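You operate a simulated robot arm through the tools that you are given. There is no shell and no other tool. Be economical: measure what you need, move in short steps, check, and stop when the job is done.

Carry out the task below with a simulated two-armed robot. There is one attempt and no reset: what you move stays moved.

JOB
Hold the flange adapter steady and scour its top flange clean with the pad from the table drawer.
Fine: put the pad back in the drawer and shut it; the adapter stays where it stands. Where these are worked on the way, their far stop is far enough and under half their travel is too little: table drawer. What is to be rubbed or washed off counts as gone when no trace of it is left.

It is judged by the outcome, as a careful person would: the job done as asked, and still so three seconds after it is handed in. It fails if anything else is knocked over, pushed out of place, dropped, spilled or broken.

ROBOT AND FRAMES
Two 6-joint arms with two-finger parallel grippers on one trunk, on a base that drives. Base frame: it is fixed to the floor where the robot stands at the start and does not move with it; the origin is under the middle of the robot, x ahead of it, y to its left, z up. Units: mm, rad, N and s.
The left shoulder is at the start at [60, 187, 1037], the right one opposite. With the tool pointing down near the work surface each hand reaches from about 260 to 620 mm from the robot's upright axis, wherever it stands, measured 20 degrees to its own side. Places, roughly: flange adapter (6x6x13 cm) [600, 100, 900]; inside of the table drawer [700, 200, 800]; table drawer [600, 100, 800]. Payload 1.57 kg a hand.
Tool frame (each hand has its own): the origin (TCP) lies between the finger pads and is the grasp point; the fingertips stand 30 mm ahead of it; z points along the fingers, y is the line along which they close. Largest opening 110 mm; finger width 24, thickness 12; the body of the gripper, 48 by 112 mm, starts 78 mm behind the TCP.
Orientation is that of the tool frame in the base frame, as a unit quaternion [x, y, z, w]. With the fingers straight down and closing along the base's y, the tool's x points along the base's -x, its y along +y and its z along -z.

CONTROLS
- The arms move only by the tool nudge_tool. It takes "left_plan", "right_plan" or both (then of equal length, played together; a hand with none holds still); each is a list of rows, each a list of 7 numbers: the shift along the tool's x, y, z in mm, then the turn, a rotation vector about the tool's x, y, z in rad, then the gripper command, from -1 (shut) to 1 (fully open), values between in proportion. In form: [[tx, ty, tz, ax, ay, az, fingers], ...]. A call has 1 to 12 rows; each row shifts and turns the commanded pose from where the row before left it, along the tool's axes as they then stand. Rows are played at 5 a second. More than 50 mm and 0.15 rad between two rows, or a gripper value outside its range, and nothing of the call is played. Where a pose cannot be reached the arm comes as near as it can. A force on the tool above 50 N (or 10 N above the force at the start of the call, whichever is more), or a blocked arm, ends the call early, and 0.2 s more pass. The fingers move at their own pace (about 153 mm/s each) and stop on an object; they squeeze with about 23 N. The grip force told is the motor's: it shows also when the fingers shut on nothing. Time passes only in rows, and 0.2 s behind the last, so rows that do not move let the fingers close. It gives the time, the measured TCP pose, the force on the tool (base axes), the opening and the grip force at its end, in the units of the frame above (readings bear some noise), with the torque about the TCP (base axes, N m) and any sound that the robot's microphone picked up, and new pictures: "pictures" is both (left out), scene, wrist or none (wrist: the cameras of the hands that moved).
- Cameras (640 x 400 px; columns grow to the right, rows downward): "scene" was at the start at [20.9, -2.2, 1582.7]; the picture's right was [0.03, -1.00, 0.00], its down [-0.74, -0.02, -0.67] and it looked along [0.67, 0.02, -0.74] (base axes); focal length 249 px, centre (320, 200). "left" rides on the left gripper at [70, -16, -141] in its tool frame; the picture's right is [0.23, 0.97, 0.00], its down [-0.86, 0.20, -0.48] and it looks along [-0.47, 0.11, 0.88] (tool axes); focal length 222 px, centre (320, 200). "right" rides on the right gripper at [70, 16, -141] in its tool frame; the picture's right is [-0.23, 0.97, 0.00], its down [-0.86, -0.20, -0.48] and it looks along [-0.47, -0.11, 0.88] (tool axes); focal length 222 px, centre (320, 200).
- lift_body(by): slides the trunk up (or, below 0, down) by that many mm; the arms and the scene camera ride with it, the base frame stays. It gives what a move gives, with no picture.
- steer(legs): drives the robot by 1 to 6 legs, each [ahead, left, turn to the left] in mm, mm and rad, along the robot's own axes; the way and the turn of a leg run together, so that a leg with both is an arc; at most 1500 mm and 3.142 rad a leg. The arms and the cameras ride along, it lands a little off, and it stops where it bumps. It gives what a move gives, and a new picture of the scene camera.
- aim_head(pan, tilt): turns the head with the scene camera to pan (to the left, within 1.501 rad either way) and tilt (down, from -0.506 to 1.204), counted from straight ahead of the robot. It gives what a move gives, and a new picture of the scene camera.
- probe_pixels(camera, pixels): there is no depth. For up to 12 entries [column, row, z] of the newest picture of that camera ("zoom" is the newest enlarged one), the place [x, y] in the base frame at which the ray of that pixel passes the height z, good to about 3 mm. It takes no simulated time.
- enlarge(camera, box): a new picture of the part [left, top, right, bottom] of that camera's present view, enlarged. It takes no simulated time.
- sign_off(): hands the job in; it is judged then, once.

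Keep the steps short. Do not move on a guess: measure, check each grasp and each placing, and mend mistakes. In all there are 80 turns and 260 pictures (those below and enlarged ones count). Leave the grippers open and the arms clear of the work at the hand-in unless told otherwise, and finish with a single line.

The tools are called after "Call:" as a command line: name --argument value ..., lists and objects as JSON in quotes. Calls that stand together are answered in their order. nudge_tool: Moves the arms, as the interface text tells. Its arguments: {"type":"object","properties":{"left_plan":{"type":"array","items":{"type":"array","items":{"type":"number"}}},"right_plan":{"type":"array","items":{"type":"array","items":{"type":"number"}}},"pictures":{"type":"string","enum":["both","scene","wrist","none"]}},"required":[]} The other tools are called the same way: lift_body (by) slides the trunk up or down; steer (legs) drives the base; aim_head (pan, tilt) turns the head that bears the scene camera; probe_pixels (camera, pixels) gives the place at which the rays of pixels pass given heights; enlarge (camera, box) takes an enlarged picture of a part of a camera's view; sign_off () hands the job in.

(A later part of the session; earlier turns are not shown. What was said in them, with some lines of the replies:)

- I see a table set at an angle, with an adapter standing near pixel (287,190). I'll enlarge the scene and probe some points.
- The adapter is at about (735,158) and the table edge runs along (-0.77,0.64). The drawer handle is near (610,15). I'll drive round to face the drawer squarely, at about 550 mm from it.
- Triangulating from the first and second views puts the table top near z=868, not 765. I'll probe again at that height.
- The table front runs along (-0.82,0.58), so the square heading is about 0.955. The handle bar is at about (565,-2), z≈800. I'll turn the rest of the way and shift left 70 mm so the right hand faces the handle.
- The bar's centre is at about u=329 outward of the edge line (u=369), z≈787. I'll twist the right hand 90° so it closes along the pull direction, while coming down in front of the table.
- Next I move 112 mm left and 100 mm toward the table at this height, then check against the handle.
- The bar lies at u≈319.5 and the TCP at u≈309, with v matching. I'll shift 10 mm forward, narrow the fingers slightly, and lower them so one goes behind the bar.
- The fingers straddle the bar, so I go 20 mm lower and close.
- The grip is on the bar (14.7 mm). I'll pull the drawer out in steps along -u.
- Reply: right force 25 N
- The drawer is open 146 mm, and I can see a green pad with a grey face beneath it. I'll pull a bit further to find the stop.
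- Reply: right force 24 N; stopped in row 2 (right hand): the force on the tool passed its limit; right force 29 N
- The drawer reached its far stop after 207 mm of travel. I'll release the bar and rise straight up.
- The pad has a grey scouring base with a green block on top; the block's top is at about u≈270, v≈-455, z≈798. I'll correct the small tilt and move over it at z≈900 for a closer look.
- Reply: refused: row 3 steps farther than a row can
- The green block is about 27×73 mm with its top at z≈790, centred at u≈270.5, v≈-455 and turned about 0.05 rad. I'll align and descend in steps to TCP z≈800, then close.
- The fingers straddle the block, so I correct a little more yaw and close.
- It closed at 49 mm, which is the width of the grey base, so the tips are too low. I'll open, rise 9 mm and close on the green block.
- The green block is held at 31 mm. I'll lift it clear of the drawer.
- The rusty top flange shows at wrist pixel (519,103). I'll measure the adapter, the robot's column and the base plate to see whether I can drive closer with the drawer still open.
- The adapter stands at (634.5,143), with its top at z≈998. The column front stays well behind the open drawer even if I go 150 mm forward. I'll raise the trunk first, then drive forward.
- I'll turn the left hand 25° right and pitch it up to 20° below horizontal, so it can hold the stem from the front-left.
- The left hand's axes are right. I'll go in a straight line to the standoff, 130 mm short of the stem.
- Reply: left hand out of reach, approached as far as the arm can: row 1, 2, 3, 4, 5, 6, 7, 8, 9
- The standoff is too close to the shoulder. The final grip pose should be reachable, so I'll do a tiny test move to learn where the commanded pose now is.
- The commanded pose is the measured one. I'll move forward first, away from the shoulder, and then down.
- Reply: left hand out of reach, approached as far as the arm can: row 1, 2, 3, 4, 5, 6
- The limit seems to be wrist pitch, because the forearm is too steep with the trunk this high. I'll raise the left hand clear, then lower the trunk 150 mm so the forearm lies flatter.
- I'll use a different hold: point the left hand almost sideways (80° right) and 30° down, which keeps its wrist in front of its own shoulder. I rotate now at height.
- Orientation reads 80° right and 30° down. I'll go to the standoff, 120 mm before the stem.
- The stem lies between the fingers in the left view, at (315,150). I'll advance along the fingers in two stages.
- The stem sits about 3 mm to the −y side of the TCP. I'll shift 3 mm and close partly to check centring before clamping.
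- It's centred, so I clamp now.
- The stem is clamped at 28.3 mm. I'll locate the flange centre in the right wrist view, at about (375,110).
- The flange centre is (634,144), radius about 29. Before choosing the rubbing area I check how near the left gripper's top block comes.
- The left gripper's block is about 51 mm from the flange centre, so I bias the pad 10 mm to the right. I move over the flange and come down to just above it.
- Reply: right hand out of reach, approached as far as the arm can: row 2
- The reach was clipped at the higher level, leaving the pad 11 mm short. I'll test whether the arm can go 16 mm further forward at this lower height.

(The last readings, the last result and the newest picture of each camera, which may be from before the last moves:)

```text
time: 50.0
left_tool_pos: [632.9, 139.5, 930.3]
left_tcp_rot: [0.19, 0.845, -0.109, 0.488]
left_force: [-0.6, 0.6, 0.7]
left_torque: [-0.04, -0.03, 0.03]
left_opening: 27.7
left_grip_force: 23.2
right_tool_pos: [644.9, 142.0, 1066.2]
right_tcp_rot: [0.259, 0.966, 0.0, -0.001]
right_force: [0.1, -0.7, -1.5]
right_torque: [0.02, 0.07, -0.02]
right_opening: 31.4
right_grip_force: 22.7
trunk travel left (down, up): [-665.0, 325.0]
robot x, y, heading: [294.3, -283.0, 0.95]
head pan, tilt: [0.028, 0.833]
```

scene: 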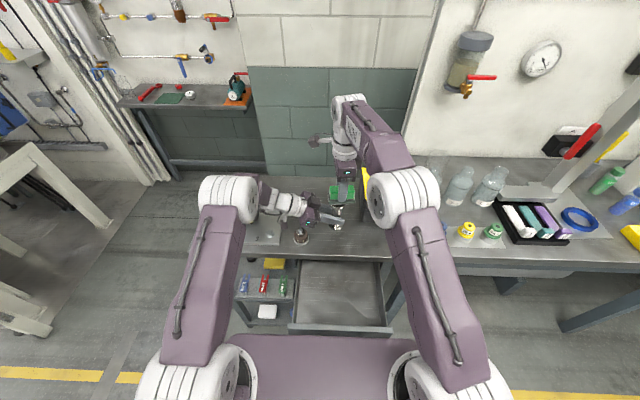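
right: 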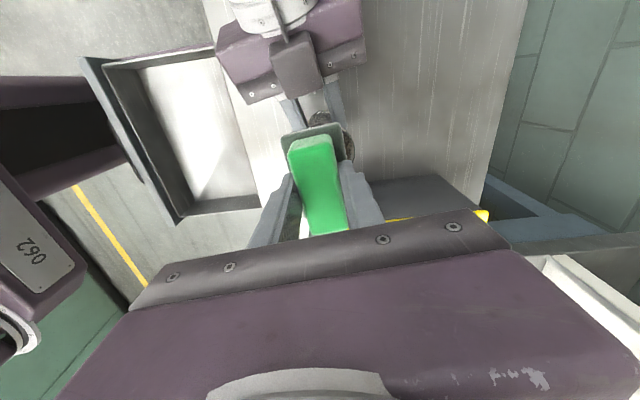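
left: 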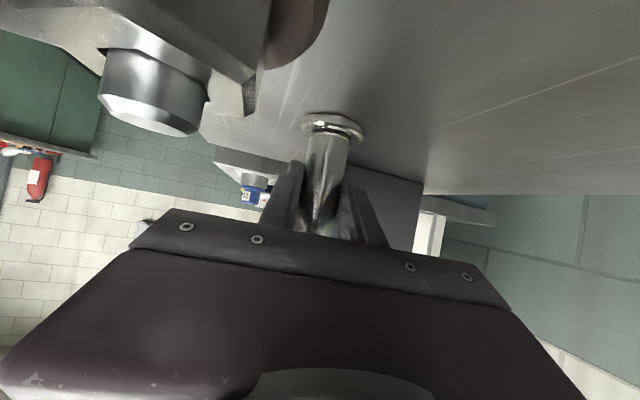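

Reachable. Next I lower in 2 mm steps to find contact.

Call:
nudge_tool --right_plan '[[0, -4, 2, 0, 0, 0, -1], [0, 0, 2, 0, 0, 0, -1], [0, 0, 2, 0, 0, 0, -1], [0, 0, 2, 0, 0, 0, -1], [0, 0, 0, 0, 0, 0, -1]]' --pictures "none"

Call:
enlarge --camera "left" --box '[0, 0, 640, 400]'

Call:
enlarge --camera "scene" --box '[300, 170, 370, 220]'

```text
time: 51.1
left_tool_pos: [632.2, 139.8, 930.4]
left_tcp_rot: [0.19, 0.845, -0.11, 0.488]
left_force: [-0.3, -0.2, 0.9]
left_torque: [-0.04, -0.04, 0.03]
left_opening: 27.5
left_grip_force: 23.1
right_tool_pos: [646.7, 139.7, 1059.1]
right_tcp_rot: [0.26, 0.966, 0.001, -0.001]
right_force: [0.4, 0.2, -0.7]
right_torque: [-0.01, 0.01, -0.01]
right_opening: 31.4
right_grip_force: 23.1
trunk travel left (down, up): [-665.0, 325.0]
robot x, y, heading: [293.9, -279.6, 0.953]
head pan, tilt: [0.028, 0.833]
```

```text
1.00 times, centred on (320, 200) of left
```

zoom: 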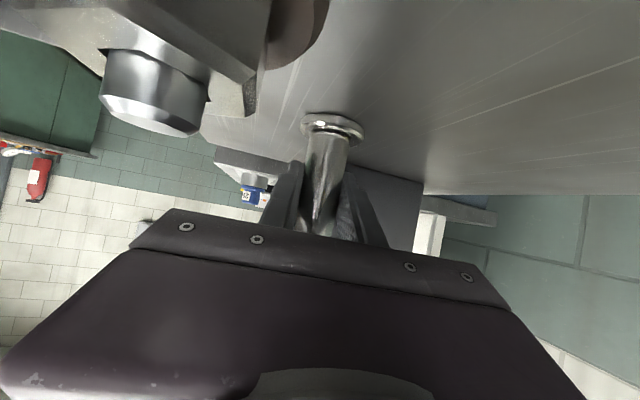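

```text
8.00 times, centred on (335, 195) of scene
```

zoom: 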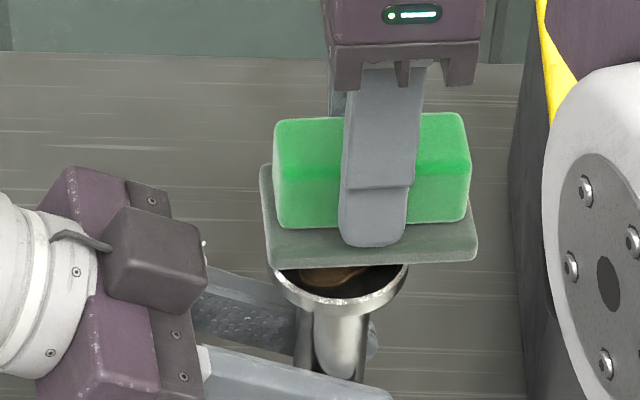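

There's still a gap of roughly 15 mm, so I continue down in small steps.

Call:
nudge_tool --right_plan '[[0, 0, 3, 0, 0, 0, -1], [0, 0, 3, 0, 0, 0, -1], [0, 0, 2, 0, 0, 0, -1], [0, 0, 2, 0, 0, 0, -1], [0, 0, 2, 0, 0, 0, -1], [0, 0, 0, 0, 0, 0, -1]]' --pictures "none"

Call:
enlarge --camera "scene" --box '[300, 170, 370, 220]'

```text
time: 52.5
left_tool_pos: [632.1, 139.9, 929.2]
left_tcp_rot: [0.188, 0.846, -0.108, 0.488]
left_force: [5.9, 7.4, -8.1]
left_torque: [-0.23, -0.4, 0.12]
left_opening: 27.5
left_grip_force: 23.0
right_tool_pos: [644.5, 138.8, 1048.2]
right_tcp_rot: [0.261, 0.965, 0.003, 0.0]
right_force: [1.0, -3.7, 23.8]
right_torque: [-0.14, 0.29, 0.05]
right_opening: 31.3
right_grip_force: 22.9
trunk travel left (down, up): [-665.0, 325.0]
robot x, y, heading: [294.9, -282.7, 0.954]
head pan, tilt: [0.028, 0.833]
```

```text
8.00 times, centred on (335, 195) of scene
```

zoom: 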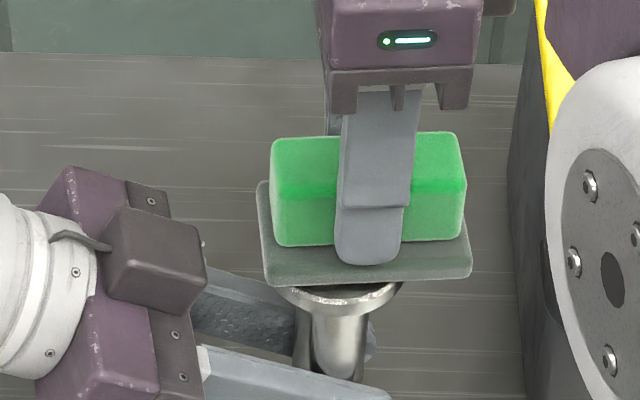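

Contact at 24 N. I'll ease off slightly and rub with strokes across and along the flange.

Call:
nudge_tool --right_plan '[[0, 0, -0.7, 0, 0, 0, -1], [0, 7, 0, 0, 0, 0, -1], [0, 7, 0, 0, 0, 0, -1], [3, -10, 0, 0, 0, 0, -1], [3, -14, 0, 0, 0, 0, -1], [0, 12, 0, 0, 0, 0, -1], [-4, 12, 0, 0, 0, 0, -1], [-4, -12, 0, 0, 0, 0, -1], [-4, -14, 0, 0, 0, 0, -1], [0, 12, 0, 0, 0, 0, -1], [3, 12, 0, 0, 0, 0, -1], [3, -12, 0, 0, 0, 0, -1]]'

Call:
enlarge --camera "scene" --box '[300, 170, 370, 220]'

```text
time: 55.1
left_tool_pos: [630.9, 138.8, 931.5]
left_tcp_rot: [0.19, 0.845, -0.107, 0.488]
left_force: [-5.2, -3.4, 3.3]
left_torque: [0.06, -0.2, -0.11]
left_opening: 27.7
left_grip_force: 23.0
right_tool_pos: [642.0, 133.4, 1048.7]
right_tcp_rot: [0.261, 0.965, 0.002, 0.0]
right_force: [2.7, 2.9, 8.9]
right_torque: [0.1, -0.28, 0.01]
right_opening: 30.9
right_grip_force: 22.9
right hand out of reach, approached as far as the arm can: row 7
trunk travel left (down, up): [-665.0, 325.0]
robot x, y, heading: [294.8, -282.5, 0.952]
head pan, tilt: [0.028, 0.833]
```

scene: 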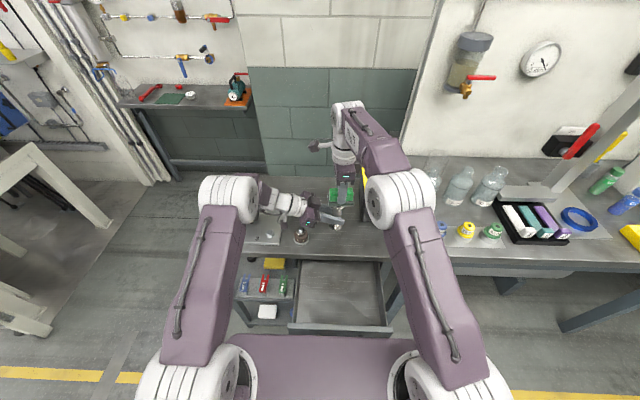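
right: 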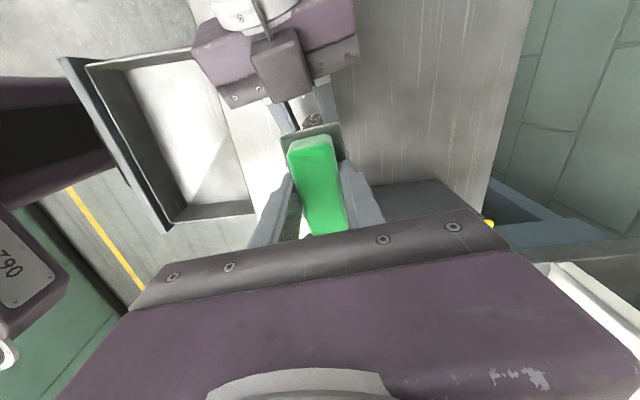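

```text
8.00 times, centred on (335, 195) of scene
```

zoom: 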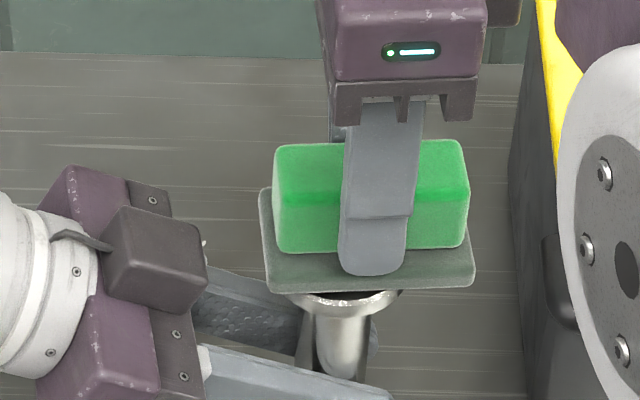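

It's still in contact (9 N). I'll make another round of strokes with a bit more pressure.

Call:
nudge_tool --right_plan '[[0, 5, 0.7, 0, 0, 0, -1], [0, 8, 0, 0, 0, 0, -1], [4, -10, 0, 0, 0, 0, -1], [4, -10, 0, 0, 0, 0, -1], [0, 10, 0, 0, 0, 0, -1], [-4, 10, 0, 0, 0, 0, -1], [-4, -10, 0, 0, 0, 0, -1], [-4, -10, 0, 0, 0, 0, -1], [0, 10, 0, 0, 0, 0, -1], [0, 10, 0, 0, 0, 0, -1], [4, -8, 0, 0, 0, 0, -1], [4, -8, 0, 0, 0, 0, -1]]' --pictures "none"

Call:
nudge_tool --right_plan '[[-4, 8, 0, 0, 0, 0, -1], [-4, 8, 0, 0, 0, 0, -1], [8, 0, 0, 0, 0, 0, -1], [-8, -5, 0, 0, 0, 0, -1], [8, -5, 0, 0, 0, 0, -1], [-8, -5, 0, 0, 0, 0, -1], [8, 0, 0, 0, 0, 0, -1], [-4, 5, -5, 0, 0, 0, -1], [0, -20, -20, 0, 0, 0, -1], [0, -40, -20, 0, 0, 0, -1], [0, -40, 0, 0, 0, 0, -1], [0, 0, 0, 0, 0, 0, -1]]'

Call:
enlarge --camera "scene" --box '[300, 170, 370, 220]'

Call:
enlarge --camera "right" --box '[280, 20, 480, 160]'

```text
time: 57.8
left_tool_pos: [630.3, 140.3, 930.9]
left_tcp_rot: [0.19, 0.845, -0.108, 0.487]
left_force: [-5.5, -2.3, 2.9]
left_torque: [0.04, -0.43, -0.06]
left_opening: 27.5
left_grip_force: 23.0
right_tool_pos: [635.2, 133.3, 1047.3]
right_tcp_rot: [0.261, 0.965, 0.002, 0.0]
right_force: [5.6, 3.5, 13.9]
right_torque: [0.15, -0.35, 0.06]
right_opening: 31.1
right_grip_force: 22.9
trunk travel left (down, up): [-665.0, 325.0]
robot x, y, heading: [294.7, -279.1, 0.954]
head pan, tilt: [0.028, 0.833]
```

```text
time: 60.4
left_tool_pos: [630.9, 138.8, 931.6]
left_tcp_rot: [0.19, 0.845, -0.109, 0.488]
left_force: [-0.5, -1.3, 8.7]
left_torque: [-0.16, -0.09, -0.1]
left_opening: 27.5
left_grip_force: 23.1
right_tool_pos: [592.5, 52.1, 1090.7]
right_tcp_rot: [0.261, 0.965, 0.0, 0.0]
right_force: [0.3, -0.3, -1.4]
right_torque: [-0.04, 0.0, 0.0]
right_opening: 30.9
right_grip_force: 23.2
trunk travel left (down, up): [-665.0, 325.0]
robot x, y, heading: [292.4, -281.3, 0.954]
head pan, tilt: [0.028, 0.833]
```

scene: 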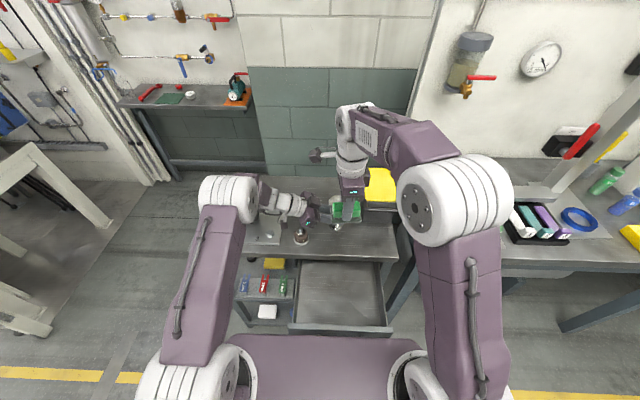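
right: 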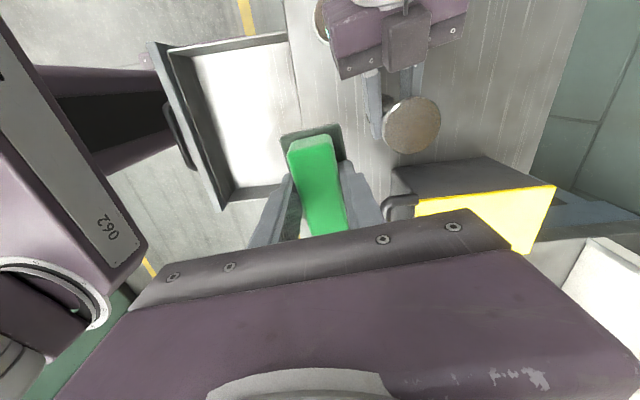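

```text
8.00 times, centred on (335, 195) of scene
```

zoom: 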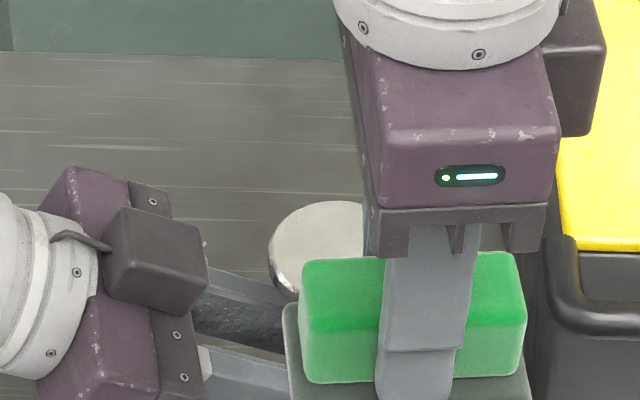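

```text
2.86 times, centred on (380, 90) of right
```

zoom: 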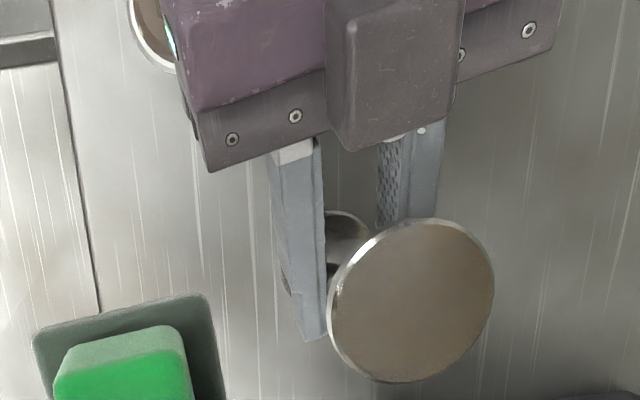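

The flange looks nearly clean. I'll look at it more closely.

Call:
enlarge --camera "right" --box '[376, 88, 448, 160]'

Call:
enlarge --camera "scene" --box '[328, 188, 352, 206]'

```text
5.56 times, centred on (412, 124) of right
```

zoom: 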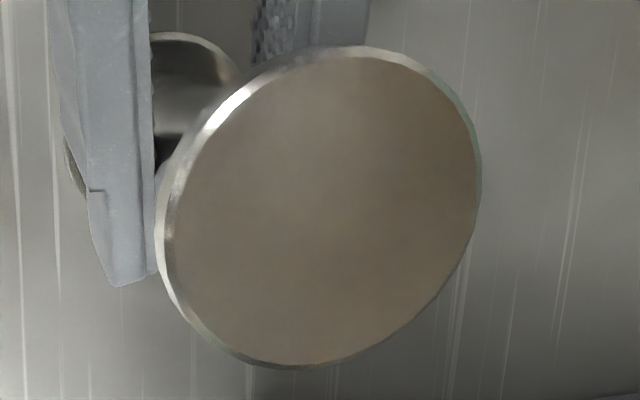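

```text
16.00 times, centred on (340, 197) of scene
```

zoom: 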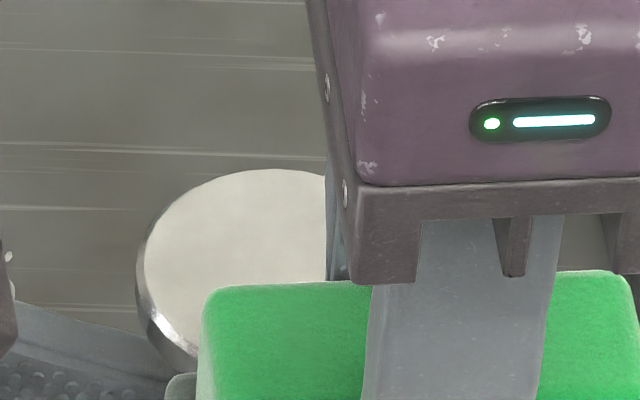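

The surface looks uniform, and the tint is reflection. I move the pad back toward the drawer so the whole flange is in view.

Call:
nudge_tool --right_plan '[[0, -40, 0, 0, 0, 0, -1], [0, -40, 0, 0, 0, 0, -1], [0, -35, 0, 0, 0, 0, -1], [0, 0, 0, 0, 0, 0, -1]]'

Call:
enlarge --camera "scene" --box '[320, 180, 356, 210]'

Call:
enlarge --camera "right" --box '[220, 0, 540, 240]'

```text
time: 61.4
left_tool_pos: [631.8, 139.1, 930.0]
left_tcp_rot: [0.19, 0.845, -0.109, 0.488]
left_force: [0.1, -0.9, 7.9]
left_torque: [-0.2, -0.17, -0.03]
left_opening: 27.7
left_grip_force: 23.0
right_tool_pos: [535.9, -48.6, 1092.9]
right_tcp_rot: [0.261, 0.965, 0.0, -0.001]
right_force: [0.7, -0.2, -0.6]
right_torque: [-0.02, 0.01, -0.04]
right_opening: 31.0
right_grip_force: 22.5
trunk travel left (down, up): [-665.0, 325.0]
robot x, y, heading: [293.9, -278.1, 0.957]
head pan, tilt: [0.028, 0.833]
```

scene: 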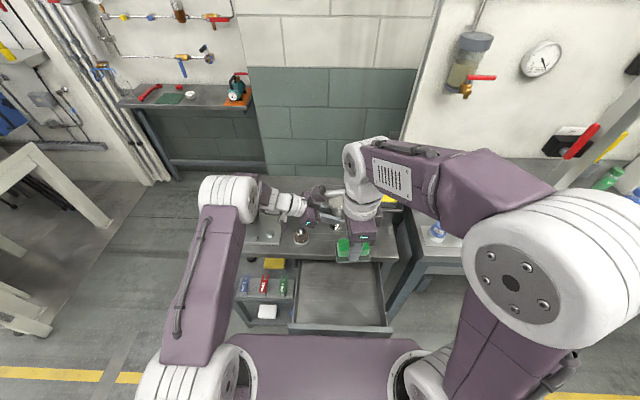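
right: 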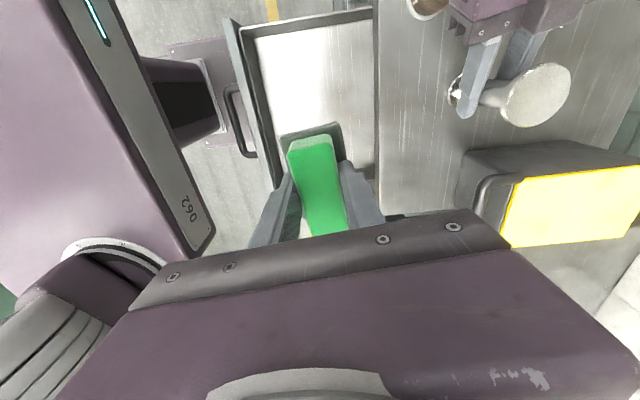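

```text
13.33 times, centred on (338, 195) of scene
```

zoom: 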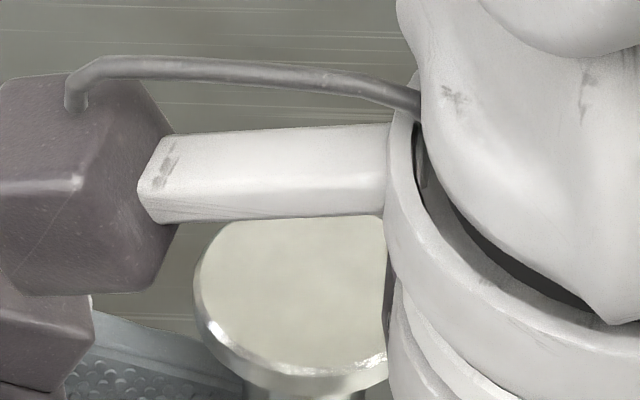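

```text
1.67 times, centred on (380, 120) of right
```

zoom: 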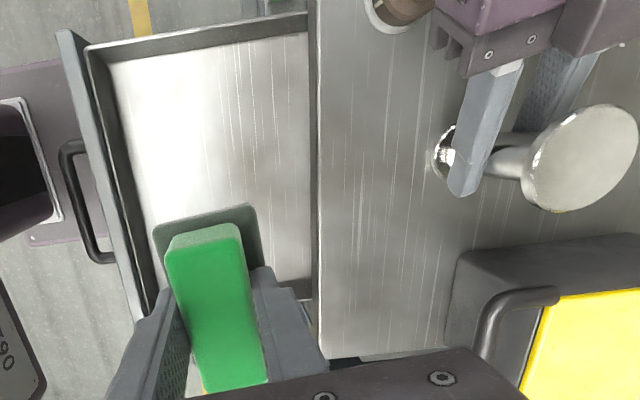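

Call:
enlarge --camera "right" --box '[490, 50, 582, 136]'

```text
4.65 times, centred on (536, 93) of right
```

zoom: 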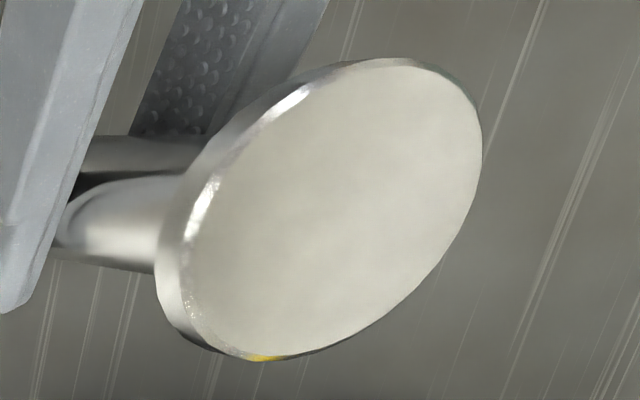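

The flange is clean; the yellow spot is the box lid reflected. I release the adapter with the left hand and withdraw along the fingers.

Call:
nudge_tool --left_plan '[[0, 0, 0, 0, 0, 0, -0.3], [0, 0, 0, 0, 0, 0, 0.2], [0, 0, 0, 0, 0, 0, 0.5], [0, 0, -25, 0, 0, 0, 0.5], [0, 0, -35, 0, 0, 0, 0.5], [0, 0, -40, 0, 0, 0, 0.5], [0, 0, -40, 0, 0, 0, 0.5], [-40, 0, 0, 0, 0, 0, 0.5], [-40, 0, 0, 0, 0, 0, 0.5], [0, 0, 0, 0, 0, 0, 0.5]]'

Call:
nudge_tool --right_plan '[[10.7, -1.5, 20, 0, 0, 0, -1], [0, 0, 40, 0, 0, 0, -1], [0, 0, 40, 0, 0, 0, -1], [0, 0, 40, 0, 0, 0, -1], [0, 0, 40, 0, 0, 0, -1], [0, 0, 40, 0, 0, 0, -1], [0, 0, 30, 0, 0, 0, -1], [0, 0, 10, 0, 0, 0, -1], [0, 0, 0, 0, 0, 0, -1]]'

Call:
enlarge --camera "scene" --box '[270, 180, 410, 280]'

```text
time: 63.5
left_tool_pos: [556.6, 175.2, 1068.0]
left_tcp_rot: [0.189, 0.845, -0.109, 0.488]
left_force: [-0.3, 0.4, 0.0]
left_torque: [0.0, 0.01, 0.03]
left_opening: 82.0
left_grip_force: 0.0
right_tool_pos: [535.0, -49.0, 1091.8]
right_tcp_rot: [0.26, 0.966, -0.001, 0.0]
right_force: [-0.2, 0.6, -0.7]
right_torque: [-0.01, 0.01, -0.02]
right_opening: 31.2
right_grip_force: 22.7
trunk travel left (down, up): [-665.0, 325.0]
robot x, y, heading: [290.3, -283.0, 0.955]
head pan, tilt: [0.028, 0.833]
```

scene: 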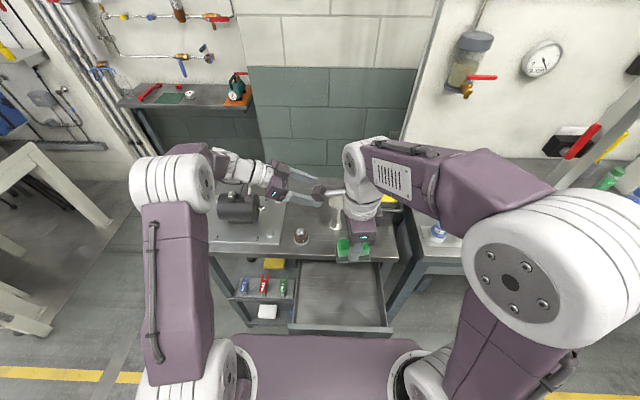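
left: 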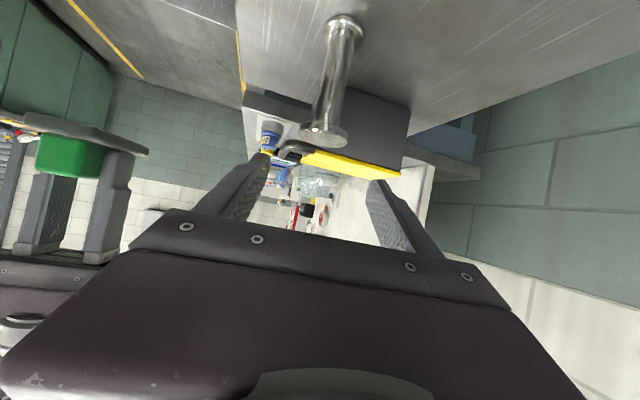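

```text
time: 65.5
left_tool_pos: [557.0, 174.7, 1067.4]
left_tcp_rot: [0.19, 0.845, -0.109, 0.488]
left_force: [0.6, 0.3, 0.4]
left_torque: [0.03, -0.01, -0.01]
left_opening: 82.3
left_grip_force: 0.2
right_tool_pos: [525.6, -46.0, 832.0]
right_tcp_rot: [0.26, 0.965, 0.0, 0.0]
right_force: [-0.2, 0.3, -0.2]
right_torque: [0.01, -0.01, -0.01]
right_opening: 31.2
right_grip_force: 23.0
trunk travel left (down, up): [-665.0, 325.0]
robot x, y, heading: [294.5, -286.3, 0.952]
head pan, tilt: [0.028, 0.833]
```

scene: 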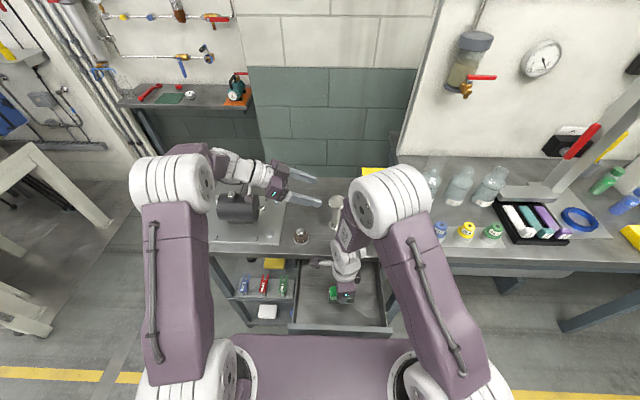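
right: 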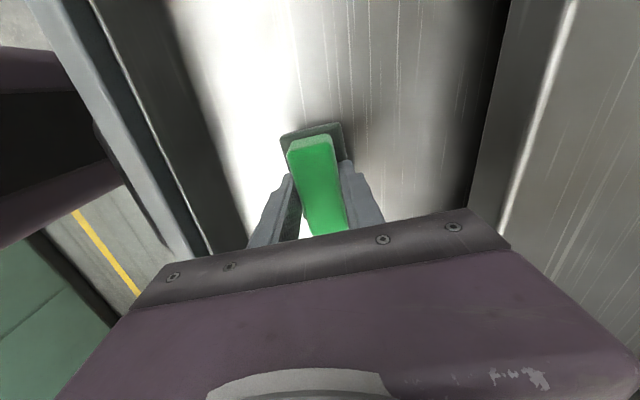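

```text
4.00 times, centred on (340, 230) of scene
```

zoom: 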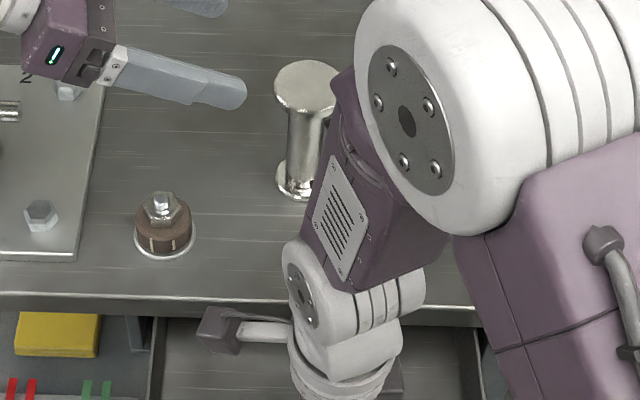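

The adapter stands clean. I lower the pad the last 22 mm slowly and release it.

Call:
nudge_tool --right_plan '[[0, 0, 10, 0, 0, 0, -1], [0, 0, 6, 0, 0, 0, -1], [0, 0, 3, 0, 0, 0, -1], [0, 0, 2, 0, 0, 0, -1], [0, 0, 1, 0, 0, 0, -1], [0, 0, 0, 0, 0, 0, -1]]' --pictures "none"

```text
time: 67.0
left_tool_pos: [557.1, 174.2, 1068.0]
left_tcp_rot: [0.19, 0.845, -0.109, 0.488]
left_force: [1.1, -0.7, -0.8]
left_torque: [0.02, 0.0, 0.0]
left_opening: 82.5
left_grip_force: 0.0
right_tool_pos: [525.3, -45.3, 809.4]
right_tcp_rot: [0.26, 0.966, 0.001, 0.0]
right_force: [0.3, -0.4, -0.2]
right_torque: [0.01, 0.0, 0.01]
right_opening: 31.0
right_grip_force: 22.8
trunk travel left (down, up): [-665.0, 325.0]
robot x, y, heading: [294.2, -277.9, 0.957]
head pan, tilt: [0.028, 0.833]
```

Call:
nudge_tool --right_plan '[[0, 0, 1, 0, 0, 0, -1], [0, 0, 1, 0, 0, 0, -1], [0, 0, 0, 0, 0, 0, -1]]' --pictures "none"

```text
time: 67.8
left_tool_pos: [556.7, 173.9, 1069.1]
left_tcp_rot: [0.19, 0.845, -0.109, 0.488]
left_force: [0.7, 0.0, 0.2]
left_torque: [0.03, 0.03, -0.03]
left_opening: 82.4
left_grip_force: 0.1
right_tool_pos: [525.5, -45.5, 806.8]
right_tcp_rot: [0.26, 0.965, 0.001, -0.001]
right_force: [0.0, -0.4, 6.6]
right_torque: [-0.12, -0.26, 0.02]
right_opening: 30.9
right_grip_force: 23.3
trunk travel left (down, up): [-665.0, 325.0]
robot x, y, heading: [290.1, -280.3, 0.959]
head pan, tilt: [0.028, 0.833]
```

It touches the floor (6.6 N). I open, rise clear, straighten the yaw, and then back the robot off 150 mm so the hand can work the handle.

Call:
nudge_tool --right_plan '[[0, 0, 0, 0, 0, 0, -0.2], [0, 0, 0, 0, 0, 0, 0.1], [0, 0, -30, 0, 0, 0, 0.1], [0, 0, -40, 0, 0, 0, 0.1], [0, 0, -40, 0, 0, 0, 0.1], [0, 0, -40, 0, 0, 0.09, -0.42], [0, 0, 0, 0, 0, 0, -0.42]]'

Call:
steer --legs '[[-150, 15, 0]]'

Call:
enlarge --camera "right" --box '[0, 0, 640, 400]'

```text
time: 69.3
left_tool_pos: [557.2, 175.0, 1068.2]
left_tcp_rot: [0.189, 0.845, -0.109, 0.487]
left_force: [-0.2, 0.0, -0.5]
left_torque: [0.01, 0.03, -0.03]
left_opening: 82.3
left_grip_force: 0.0
right_tool_pos: [524.7, -44.3, 957.1]
right_tcp_rot: [0.304, 0.953, -0.001, -0.001]
right_force: [0.9, 0.4, 0.9]
right_torque: [0.02, 0.01, -0.02]
right_opening: 31.9
right_grip_force: 0.1
trunk travel left (down, up): [-665.0, 325.0]
robot x, y, heading: [293.0, -280.8, 0.956]
head pan, tilt: [0.028, 0.833]
```

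scene: 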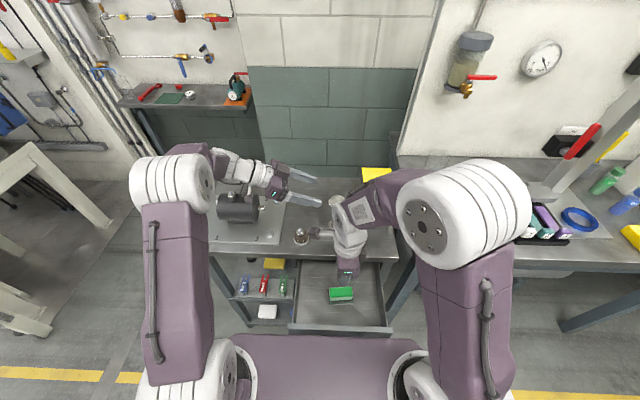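
right: 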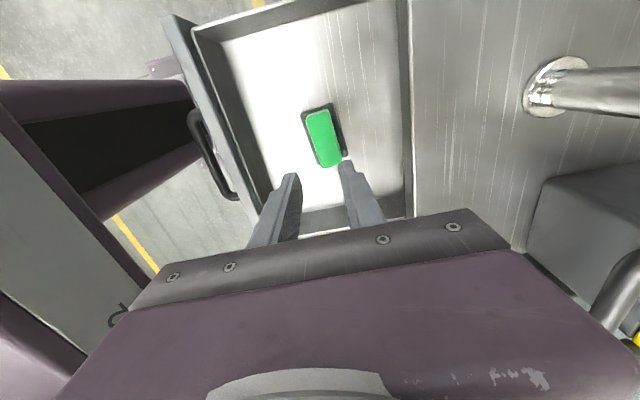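

```text
time: 70.7
left_tool_pos: [459.6, 60.2, 1068.4]
left_tcp_rot: [0.191, 0.845, -0.11, 0.488]
left_force: [0.0, 0.6, 0.1]
left_torque: [0.0, 0.05, 0.0]
left_opening: 82.3
left_grip_force: 0.1
right_tool_pos: [425.4, -159.0, 956.8]
right_tcp_rot: [0.305, 0.952, 0.0, 0.0]
right_force: [-0.8, 0.3, -0.5]
right_torque: [-0.04, 0.01, -0.01]
right_opening: 31.8
right_grip_force: 0.1
trunk travel left (down, up): [-665.0, 325.0]
robot x, y, heading: [193.0, -397.6, 0.948]
head pan, tilt: [0.028, 0.833]
```

scene: 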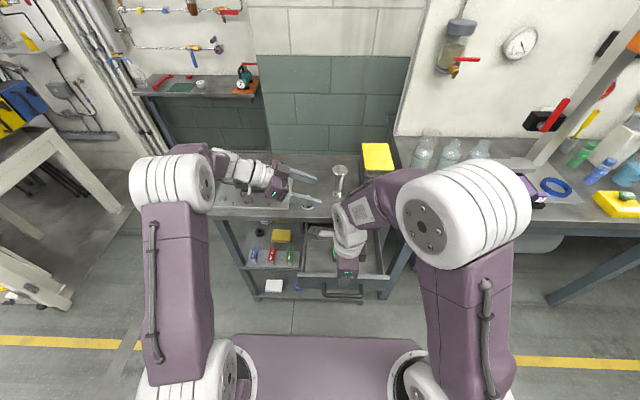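

```text
1.00 times, centred on (320, 200) of right
```

zoom: 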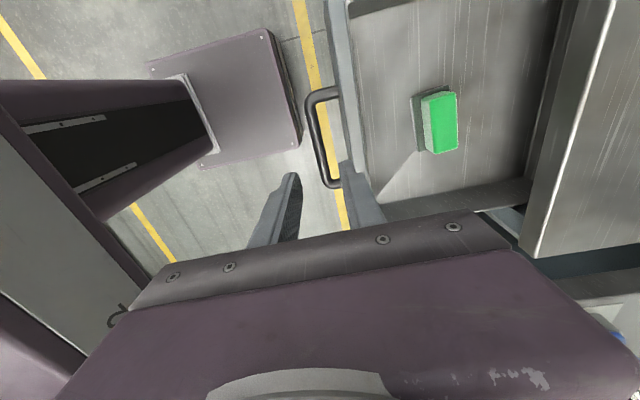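

I measure the bar in this view.

Call:
probe_pixels --camera "zoom" --pixels '[[309, 110, 793], [317, 145, 793], [326, 180, 793]]'

```text
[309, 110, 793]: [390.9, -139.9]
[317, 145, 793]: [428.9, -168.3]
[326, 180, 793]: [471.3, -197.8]
```

The bar is at u≈111.5, v≈-449, and the TCP is at u=116.5, v=-439. I shift, descend with the fingers either side of the bar, and close.

Call:
nudge_tool --right_plan '[[-10, -5, 20, 0, 0, 0, -0.42], [0, 0, 40, 0, 0, 0, -0.42], [0, 0, 38, 0, 0, 0, -0.42], [0, 0, 30, 0, 0, 0, -0.42], [0, 0, 19, 0, 0, 0, -0.42], [0, 0, 0, 0, 0, 0, -1], [0, 0, 0, 0, 0, 0, -1], [0, 0, 0, 0, 0, 0, -1]]'

```text
time: 72.5
left_tool_pos: [459.6, 59.8, 1067.5]
left_tcp_rot: [0.191, 0.845, -0.109, 0.488]
left_force: [-0.3, 0.2, 0.3]
left_torque: [0.01, -0.02, 0.06]
left_opening: 82.5
left_grip_force: 0.1
right_tool_pos: [431.1, -167.8, 808.7]
right_tcp_rot: [0.305, 0.952, 0.0, 0.0]
right_force: [2.4, 3.7, 5.6]
right_torque: [0.4, 0.37, 0.45]
right_opening: 14.6
right_grip_force: 30.4
trunk travel left (down, up): [-665.0, 325.0]
robot x, y, heading: [193.0, -396.9, 0.951]
head pan, tilt: [0.028, 0.833]
```

scene: 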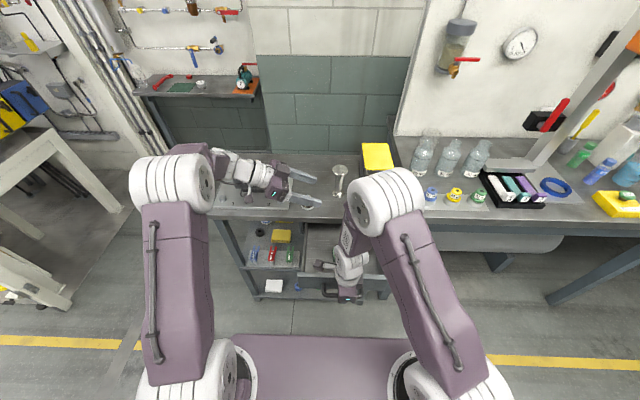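
right: 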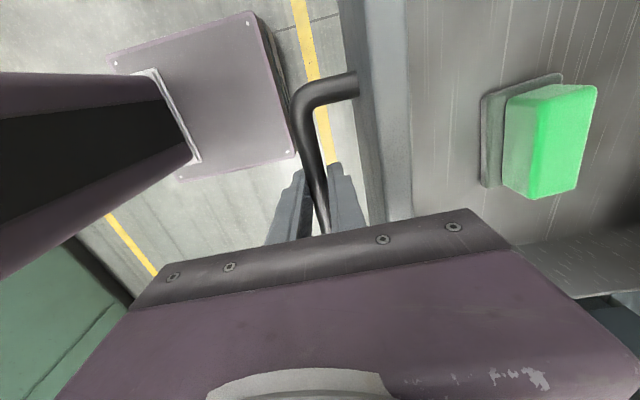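

Gripped at 14.6 mm. I push the drawer in smoothly.

Call:
nudge_tool --right_plan '[[0, 10, 0, 0, 0, 0, -1], [0, 18, 0, 0, 0, 0, -1], [0, 18, 0, 0, 0, 0, -1], [0, 18, 0, 0, 0, 0, -1], [0, 18, 0, 0, 0, 0, -1], [0, 18, 0, 0, 0, 0, -1], [0, 18, 0, 0, 0, 0, -1], [0, 18, 0, 0, 0, 0, -1], [0, 18, 0, 0, 0, 0, -1], [0, 18, 0, 0, 0, 0, -1], [0, 18, 0, 0, 0, 0, -1], [0, 8, 0, 0, 0, 0, -1]]' --pictures "wrist"

Call:
nudge_tool --right_plan '[[0, 4, 0, 0, 0, 0, -1], [0, 3, 0, 0, 0, 0, -1], [0, 3, 0, 0, 0, 0, -1], [0, 3, 0, 0, 0, 0, -1], [0, 3, 0, 0, 0, 0, -1]]'

```text
time: 75.1
left_tool_pos: [458.9, 57.1, 1070.3]
left_tcp_rot: [0.192, 0.845, -0.109, 0.487]
left_force: [0.2, 0.7, -0.6]
left_torque: [0.02, 0.02, 0.03]
left_opening: 82.2
left_grip_force: 0.1
right_tool_pos: [546.9, -10.4, 810.2]
right_tcp_rot: [0.305, 0.952, 0.0, -0.001]
right_force: [5.9, -4.8, 10.0]
right_torque: [-0.13, -0.16, 0.38]
right_opening: 14.8
right_grip_force: 30.9
trunk travel left (down, up): [-665.0, 325.0]
robot x, y, heading: [193.2, -393.7, 0.953]
head pan, tilt: [0.028, 0.833]
```

right: 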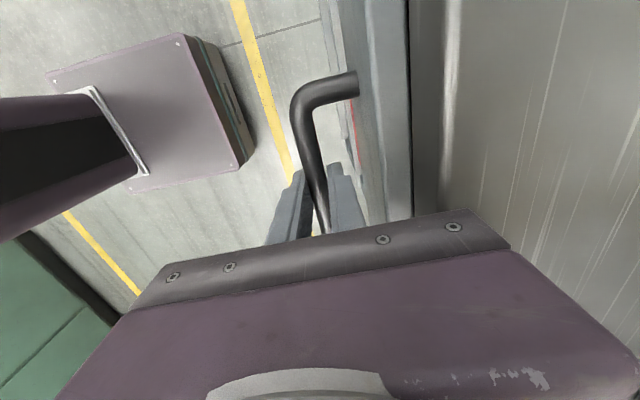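

```text
time: 76.3
left_tool_pos: [458.6, 55.9, 1068.9]
left_tcp_rot: [0.191, 0.845, -0.108, 0.487]
left_force: [-0.3, -1.1, 0.0]
left_torque: [-0.02, 0.0, 0.03]
left_opening: 82.6
left_grip_force: 0.1
right_tool_pos: [555.0, 0.1, 808.5]
right_tcp_rot: [0.306, 0.952, -0.002, -0.002]
right_force: [-2.1, -16.4, 2.8]
right_torque: [0.2, 0.5, 0.46]
right_opening: 14.6
right_grip_force: 30.8
trunk travel left (down, up): [-665.0, 325.0]
robot x, y, heading: [191.6, -397.6, 0.957]
head pan, tilt: [0.028, 0.833]
```

scene: 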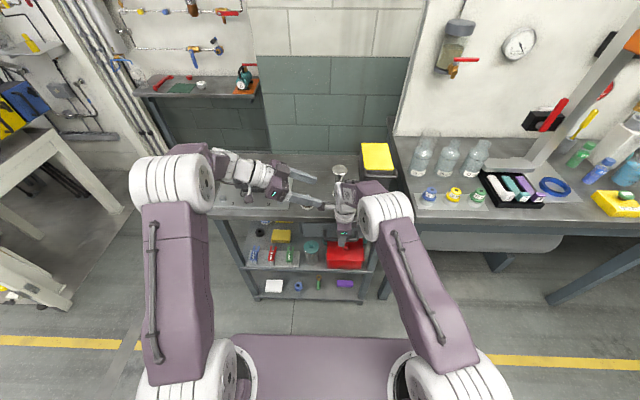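
right: 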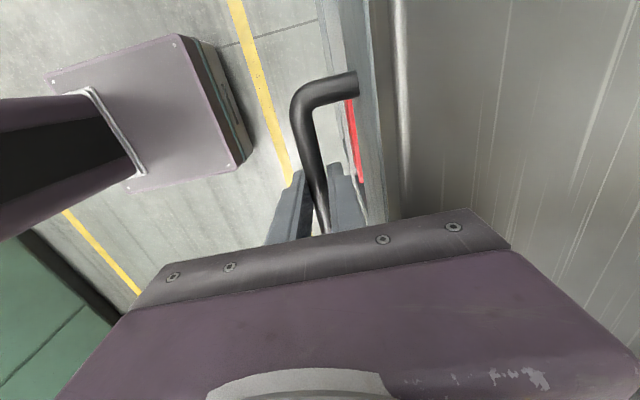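

The bar is at u≈321 (it was 318 when shut) and pushes back, so the drawer is closed. I release, rise and move clear.

Call:
nudge_tool --right_plan '[[0, -1, 0, 0, 0, 0, -0.42], [0, 0, 0, 0, 0, 0, -0.42], [0, 0, -30, 0, 0, 0, -0.42], [0, 0, -40, 0, 0, 0, -0.42], [0, 0, -40, 0, 0, 0, -0.42], [0, -40, -25, 0, 0, 0, 0.5], [0, -45, 0, 0, 0, 0, 1], [0, -45, 0, 0, 0, 0, 1], [0, 0, 0, 0, 0, 0, 1]]'

Call:
enlarge --camera "scene" --box '[230, 150, 410, 270]'

Call:
enlarge --camera "right" --box '[300, 0, 640, 240]'

```text
time: 78.3
left_tool_pos: [460.1, 59.5, 1067.4]
left_tcp_rot: [0.191, 0.844, -0.111, 0.488]
left_force: [0.0, 0.2, -0.2]
left_torque: [-0.02, -0.03, -0.03]
left_opening: 82.5
left_grip_force: 0.0
right_tool_pos: [478.4, -101.6, 944.5]
right_tcp_rot: [0.305, 0.952, 0.0, -0.001]
right_force: [-0.1, 1.0, -0.7]
right_torque: [0.0, -0.03, 0.0]
right_opening: 110.2
right_grip_force: 0.1
trunk travel left (down, up): [-665.0, 325.0]
robot x, y, heading: [189.6, -397.2, 0.952]
head pan, tilt: [0.028, 0.833]
```

scene: 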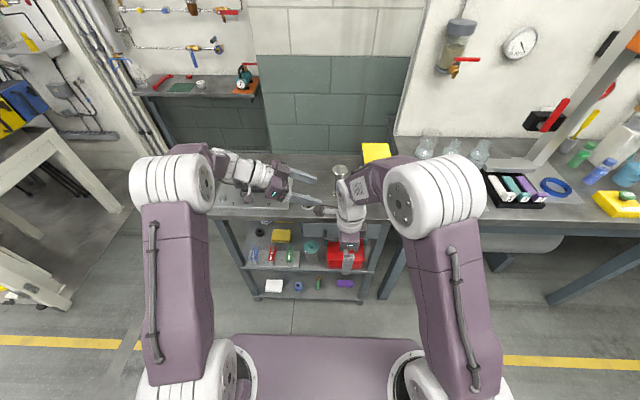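
right: 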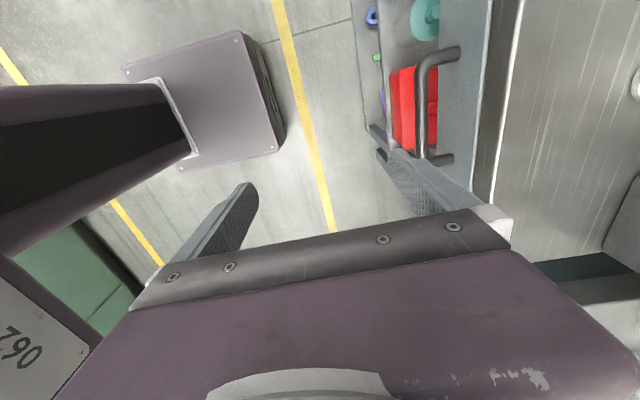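

```text
3.33 times, centred on (320, 210) of scene
```

zoom: 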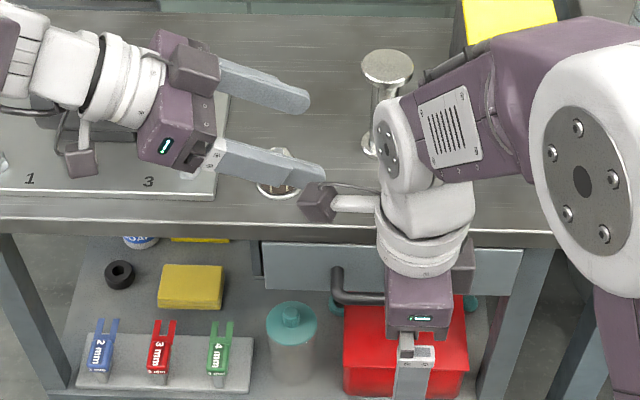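

```text
1.67 times, centred on (470, 120) of right
```

zoom: 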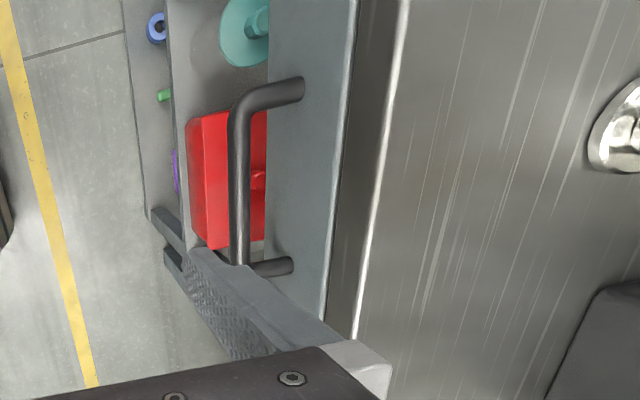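

The drawer is shut. I raise both hands, open the left fully and back the robot away, then take a last look.

Call:
nudge_tool --left_plan '[[-40, 0, 0, 0, 0, 0, 1], [-40, 0, 0, 0, 0, 0, 1], [0, 0, 0, 0, 0, 0, 1]]' --right_plan '[[0, 0, -45, 0, 0, 0, 1], [0, 0, -45, 0, 0, 0, 1], [0, 0, 0, 0, 0, 0, 1]]' --pictures "none"

Call:
steer --legs '[[-250, 0, 0]]'

Call:
enlarge --camera "scene" --box '[230, 110, 430, 250]'

Call:
enlarge --camera "right" --box '[320, 0, 640, 240]'

```text
time: 79.1
left_tool_pos: [495.8, 41.9, 1135.5]
left_tcp_rot: [0.191, 0.844, -0.11, 0.488]
left_force: [-0.3, 1.2, 0.0]
left_torque: [-0.03, -0.02, 0.0]
left_opening: 110.0
left_grip_force: 0.0
right_tool_pos: [476.3, -100.1, 1032.5]
right_tcp_rot: [0.305, 0.952, -0.002, 0.0]
right_force: [0.0, -0.1, 0.4]
right_torque: [0.01, 0.01, -0.01]
right_opening: 110.0
right_grip_force: 0.1
trunk travel left (down, up): [-665.0, 325.0]
robot x, y, heading: [191.4, -399.4, 0.948]
head pan, tilt: [0.028, 0.833]
```

```text
time: 80.9
left_tool_pos: [355.9, -156.2, 1136.6]
left_tcp_rot: [0.192, 0.844, -0.111, 0.487]
left_force: [-0.2, -0.2, 0.0]
left_torque: [0.01, -0.03, -0.02]
left_opening: 110.2
left_grip_force: 0.1
right_tool_pos: [336.9, -298.0, 1032.8]
right_tcp_rot: [0.306, 0.952, 0.0, -0.001]
right_force: [-0.3, 0.3, 0.5]
right_torque: [-0.01, 0.01, 0.05]
right_opening: 110.0
right_grip_force: 0.0
trunk travel left (down, up): [-665.0, 325.0]
robot x, y, heading: [53.7, -593.0, 0.952]
head pan, tilt: [0.028, 0.833]
```

scene: 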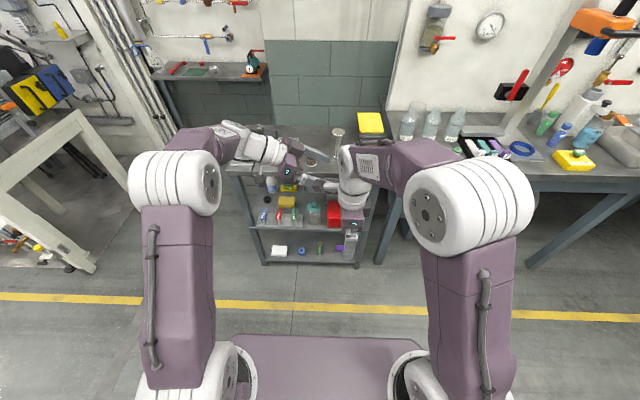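

```text
2.86 times, centred on (330, 180) of scene
```

zoom: 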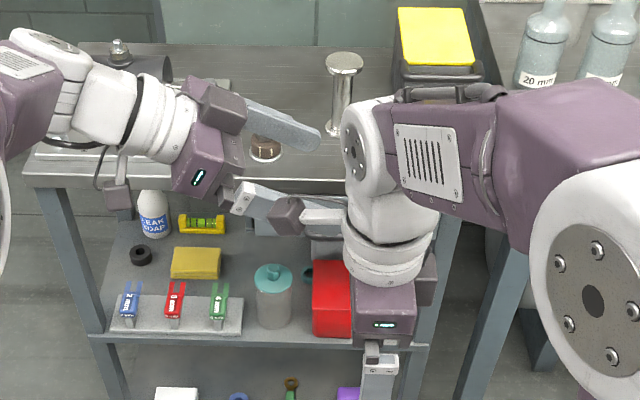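

```text
1.67 times, centred on (480, 120) of right
```

zoom: 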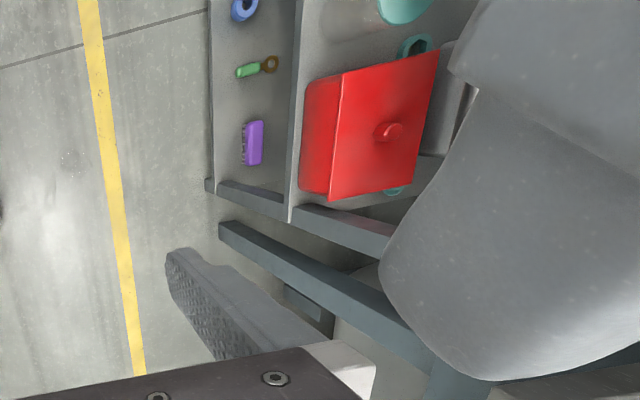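

The flange is clean, the adapter is standing, the pad is in the shut drawer, and both hands are open and clear. I hand the job in.

Call:
sign_off

```text
The job is handed in.
```

The adapter's top flange is scoured clean with no rust visible, the adapter was left standing where it was, and the pad is back in the shut drawer.
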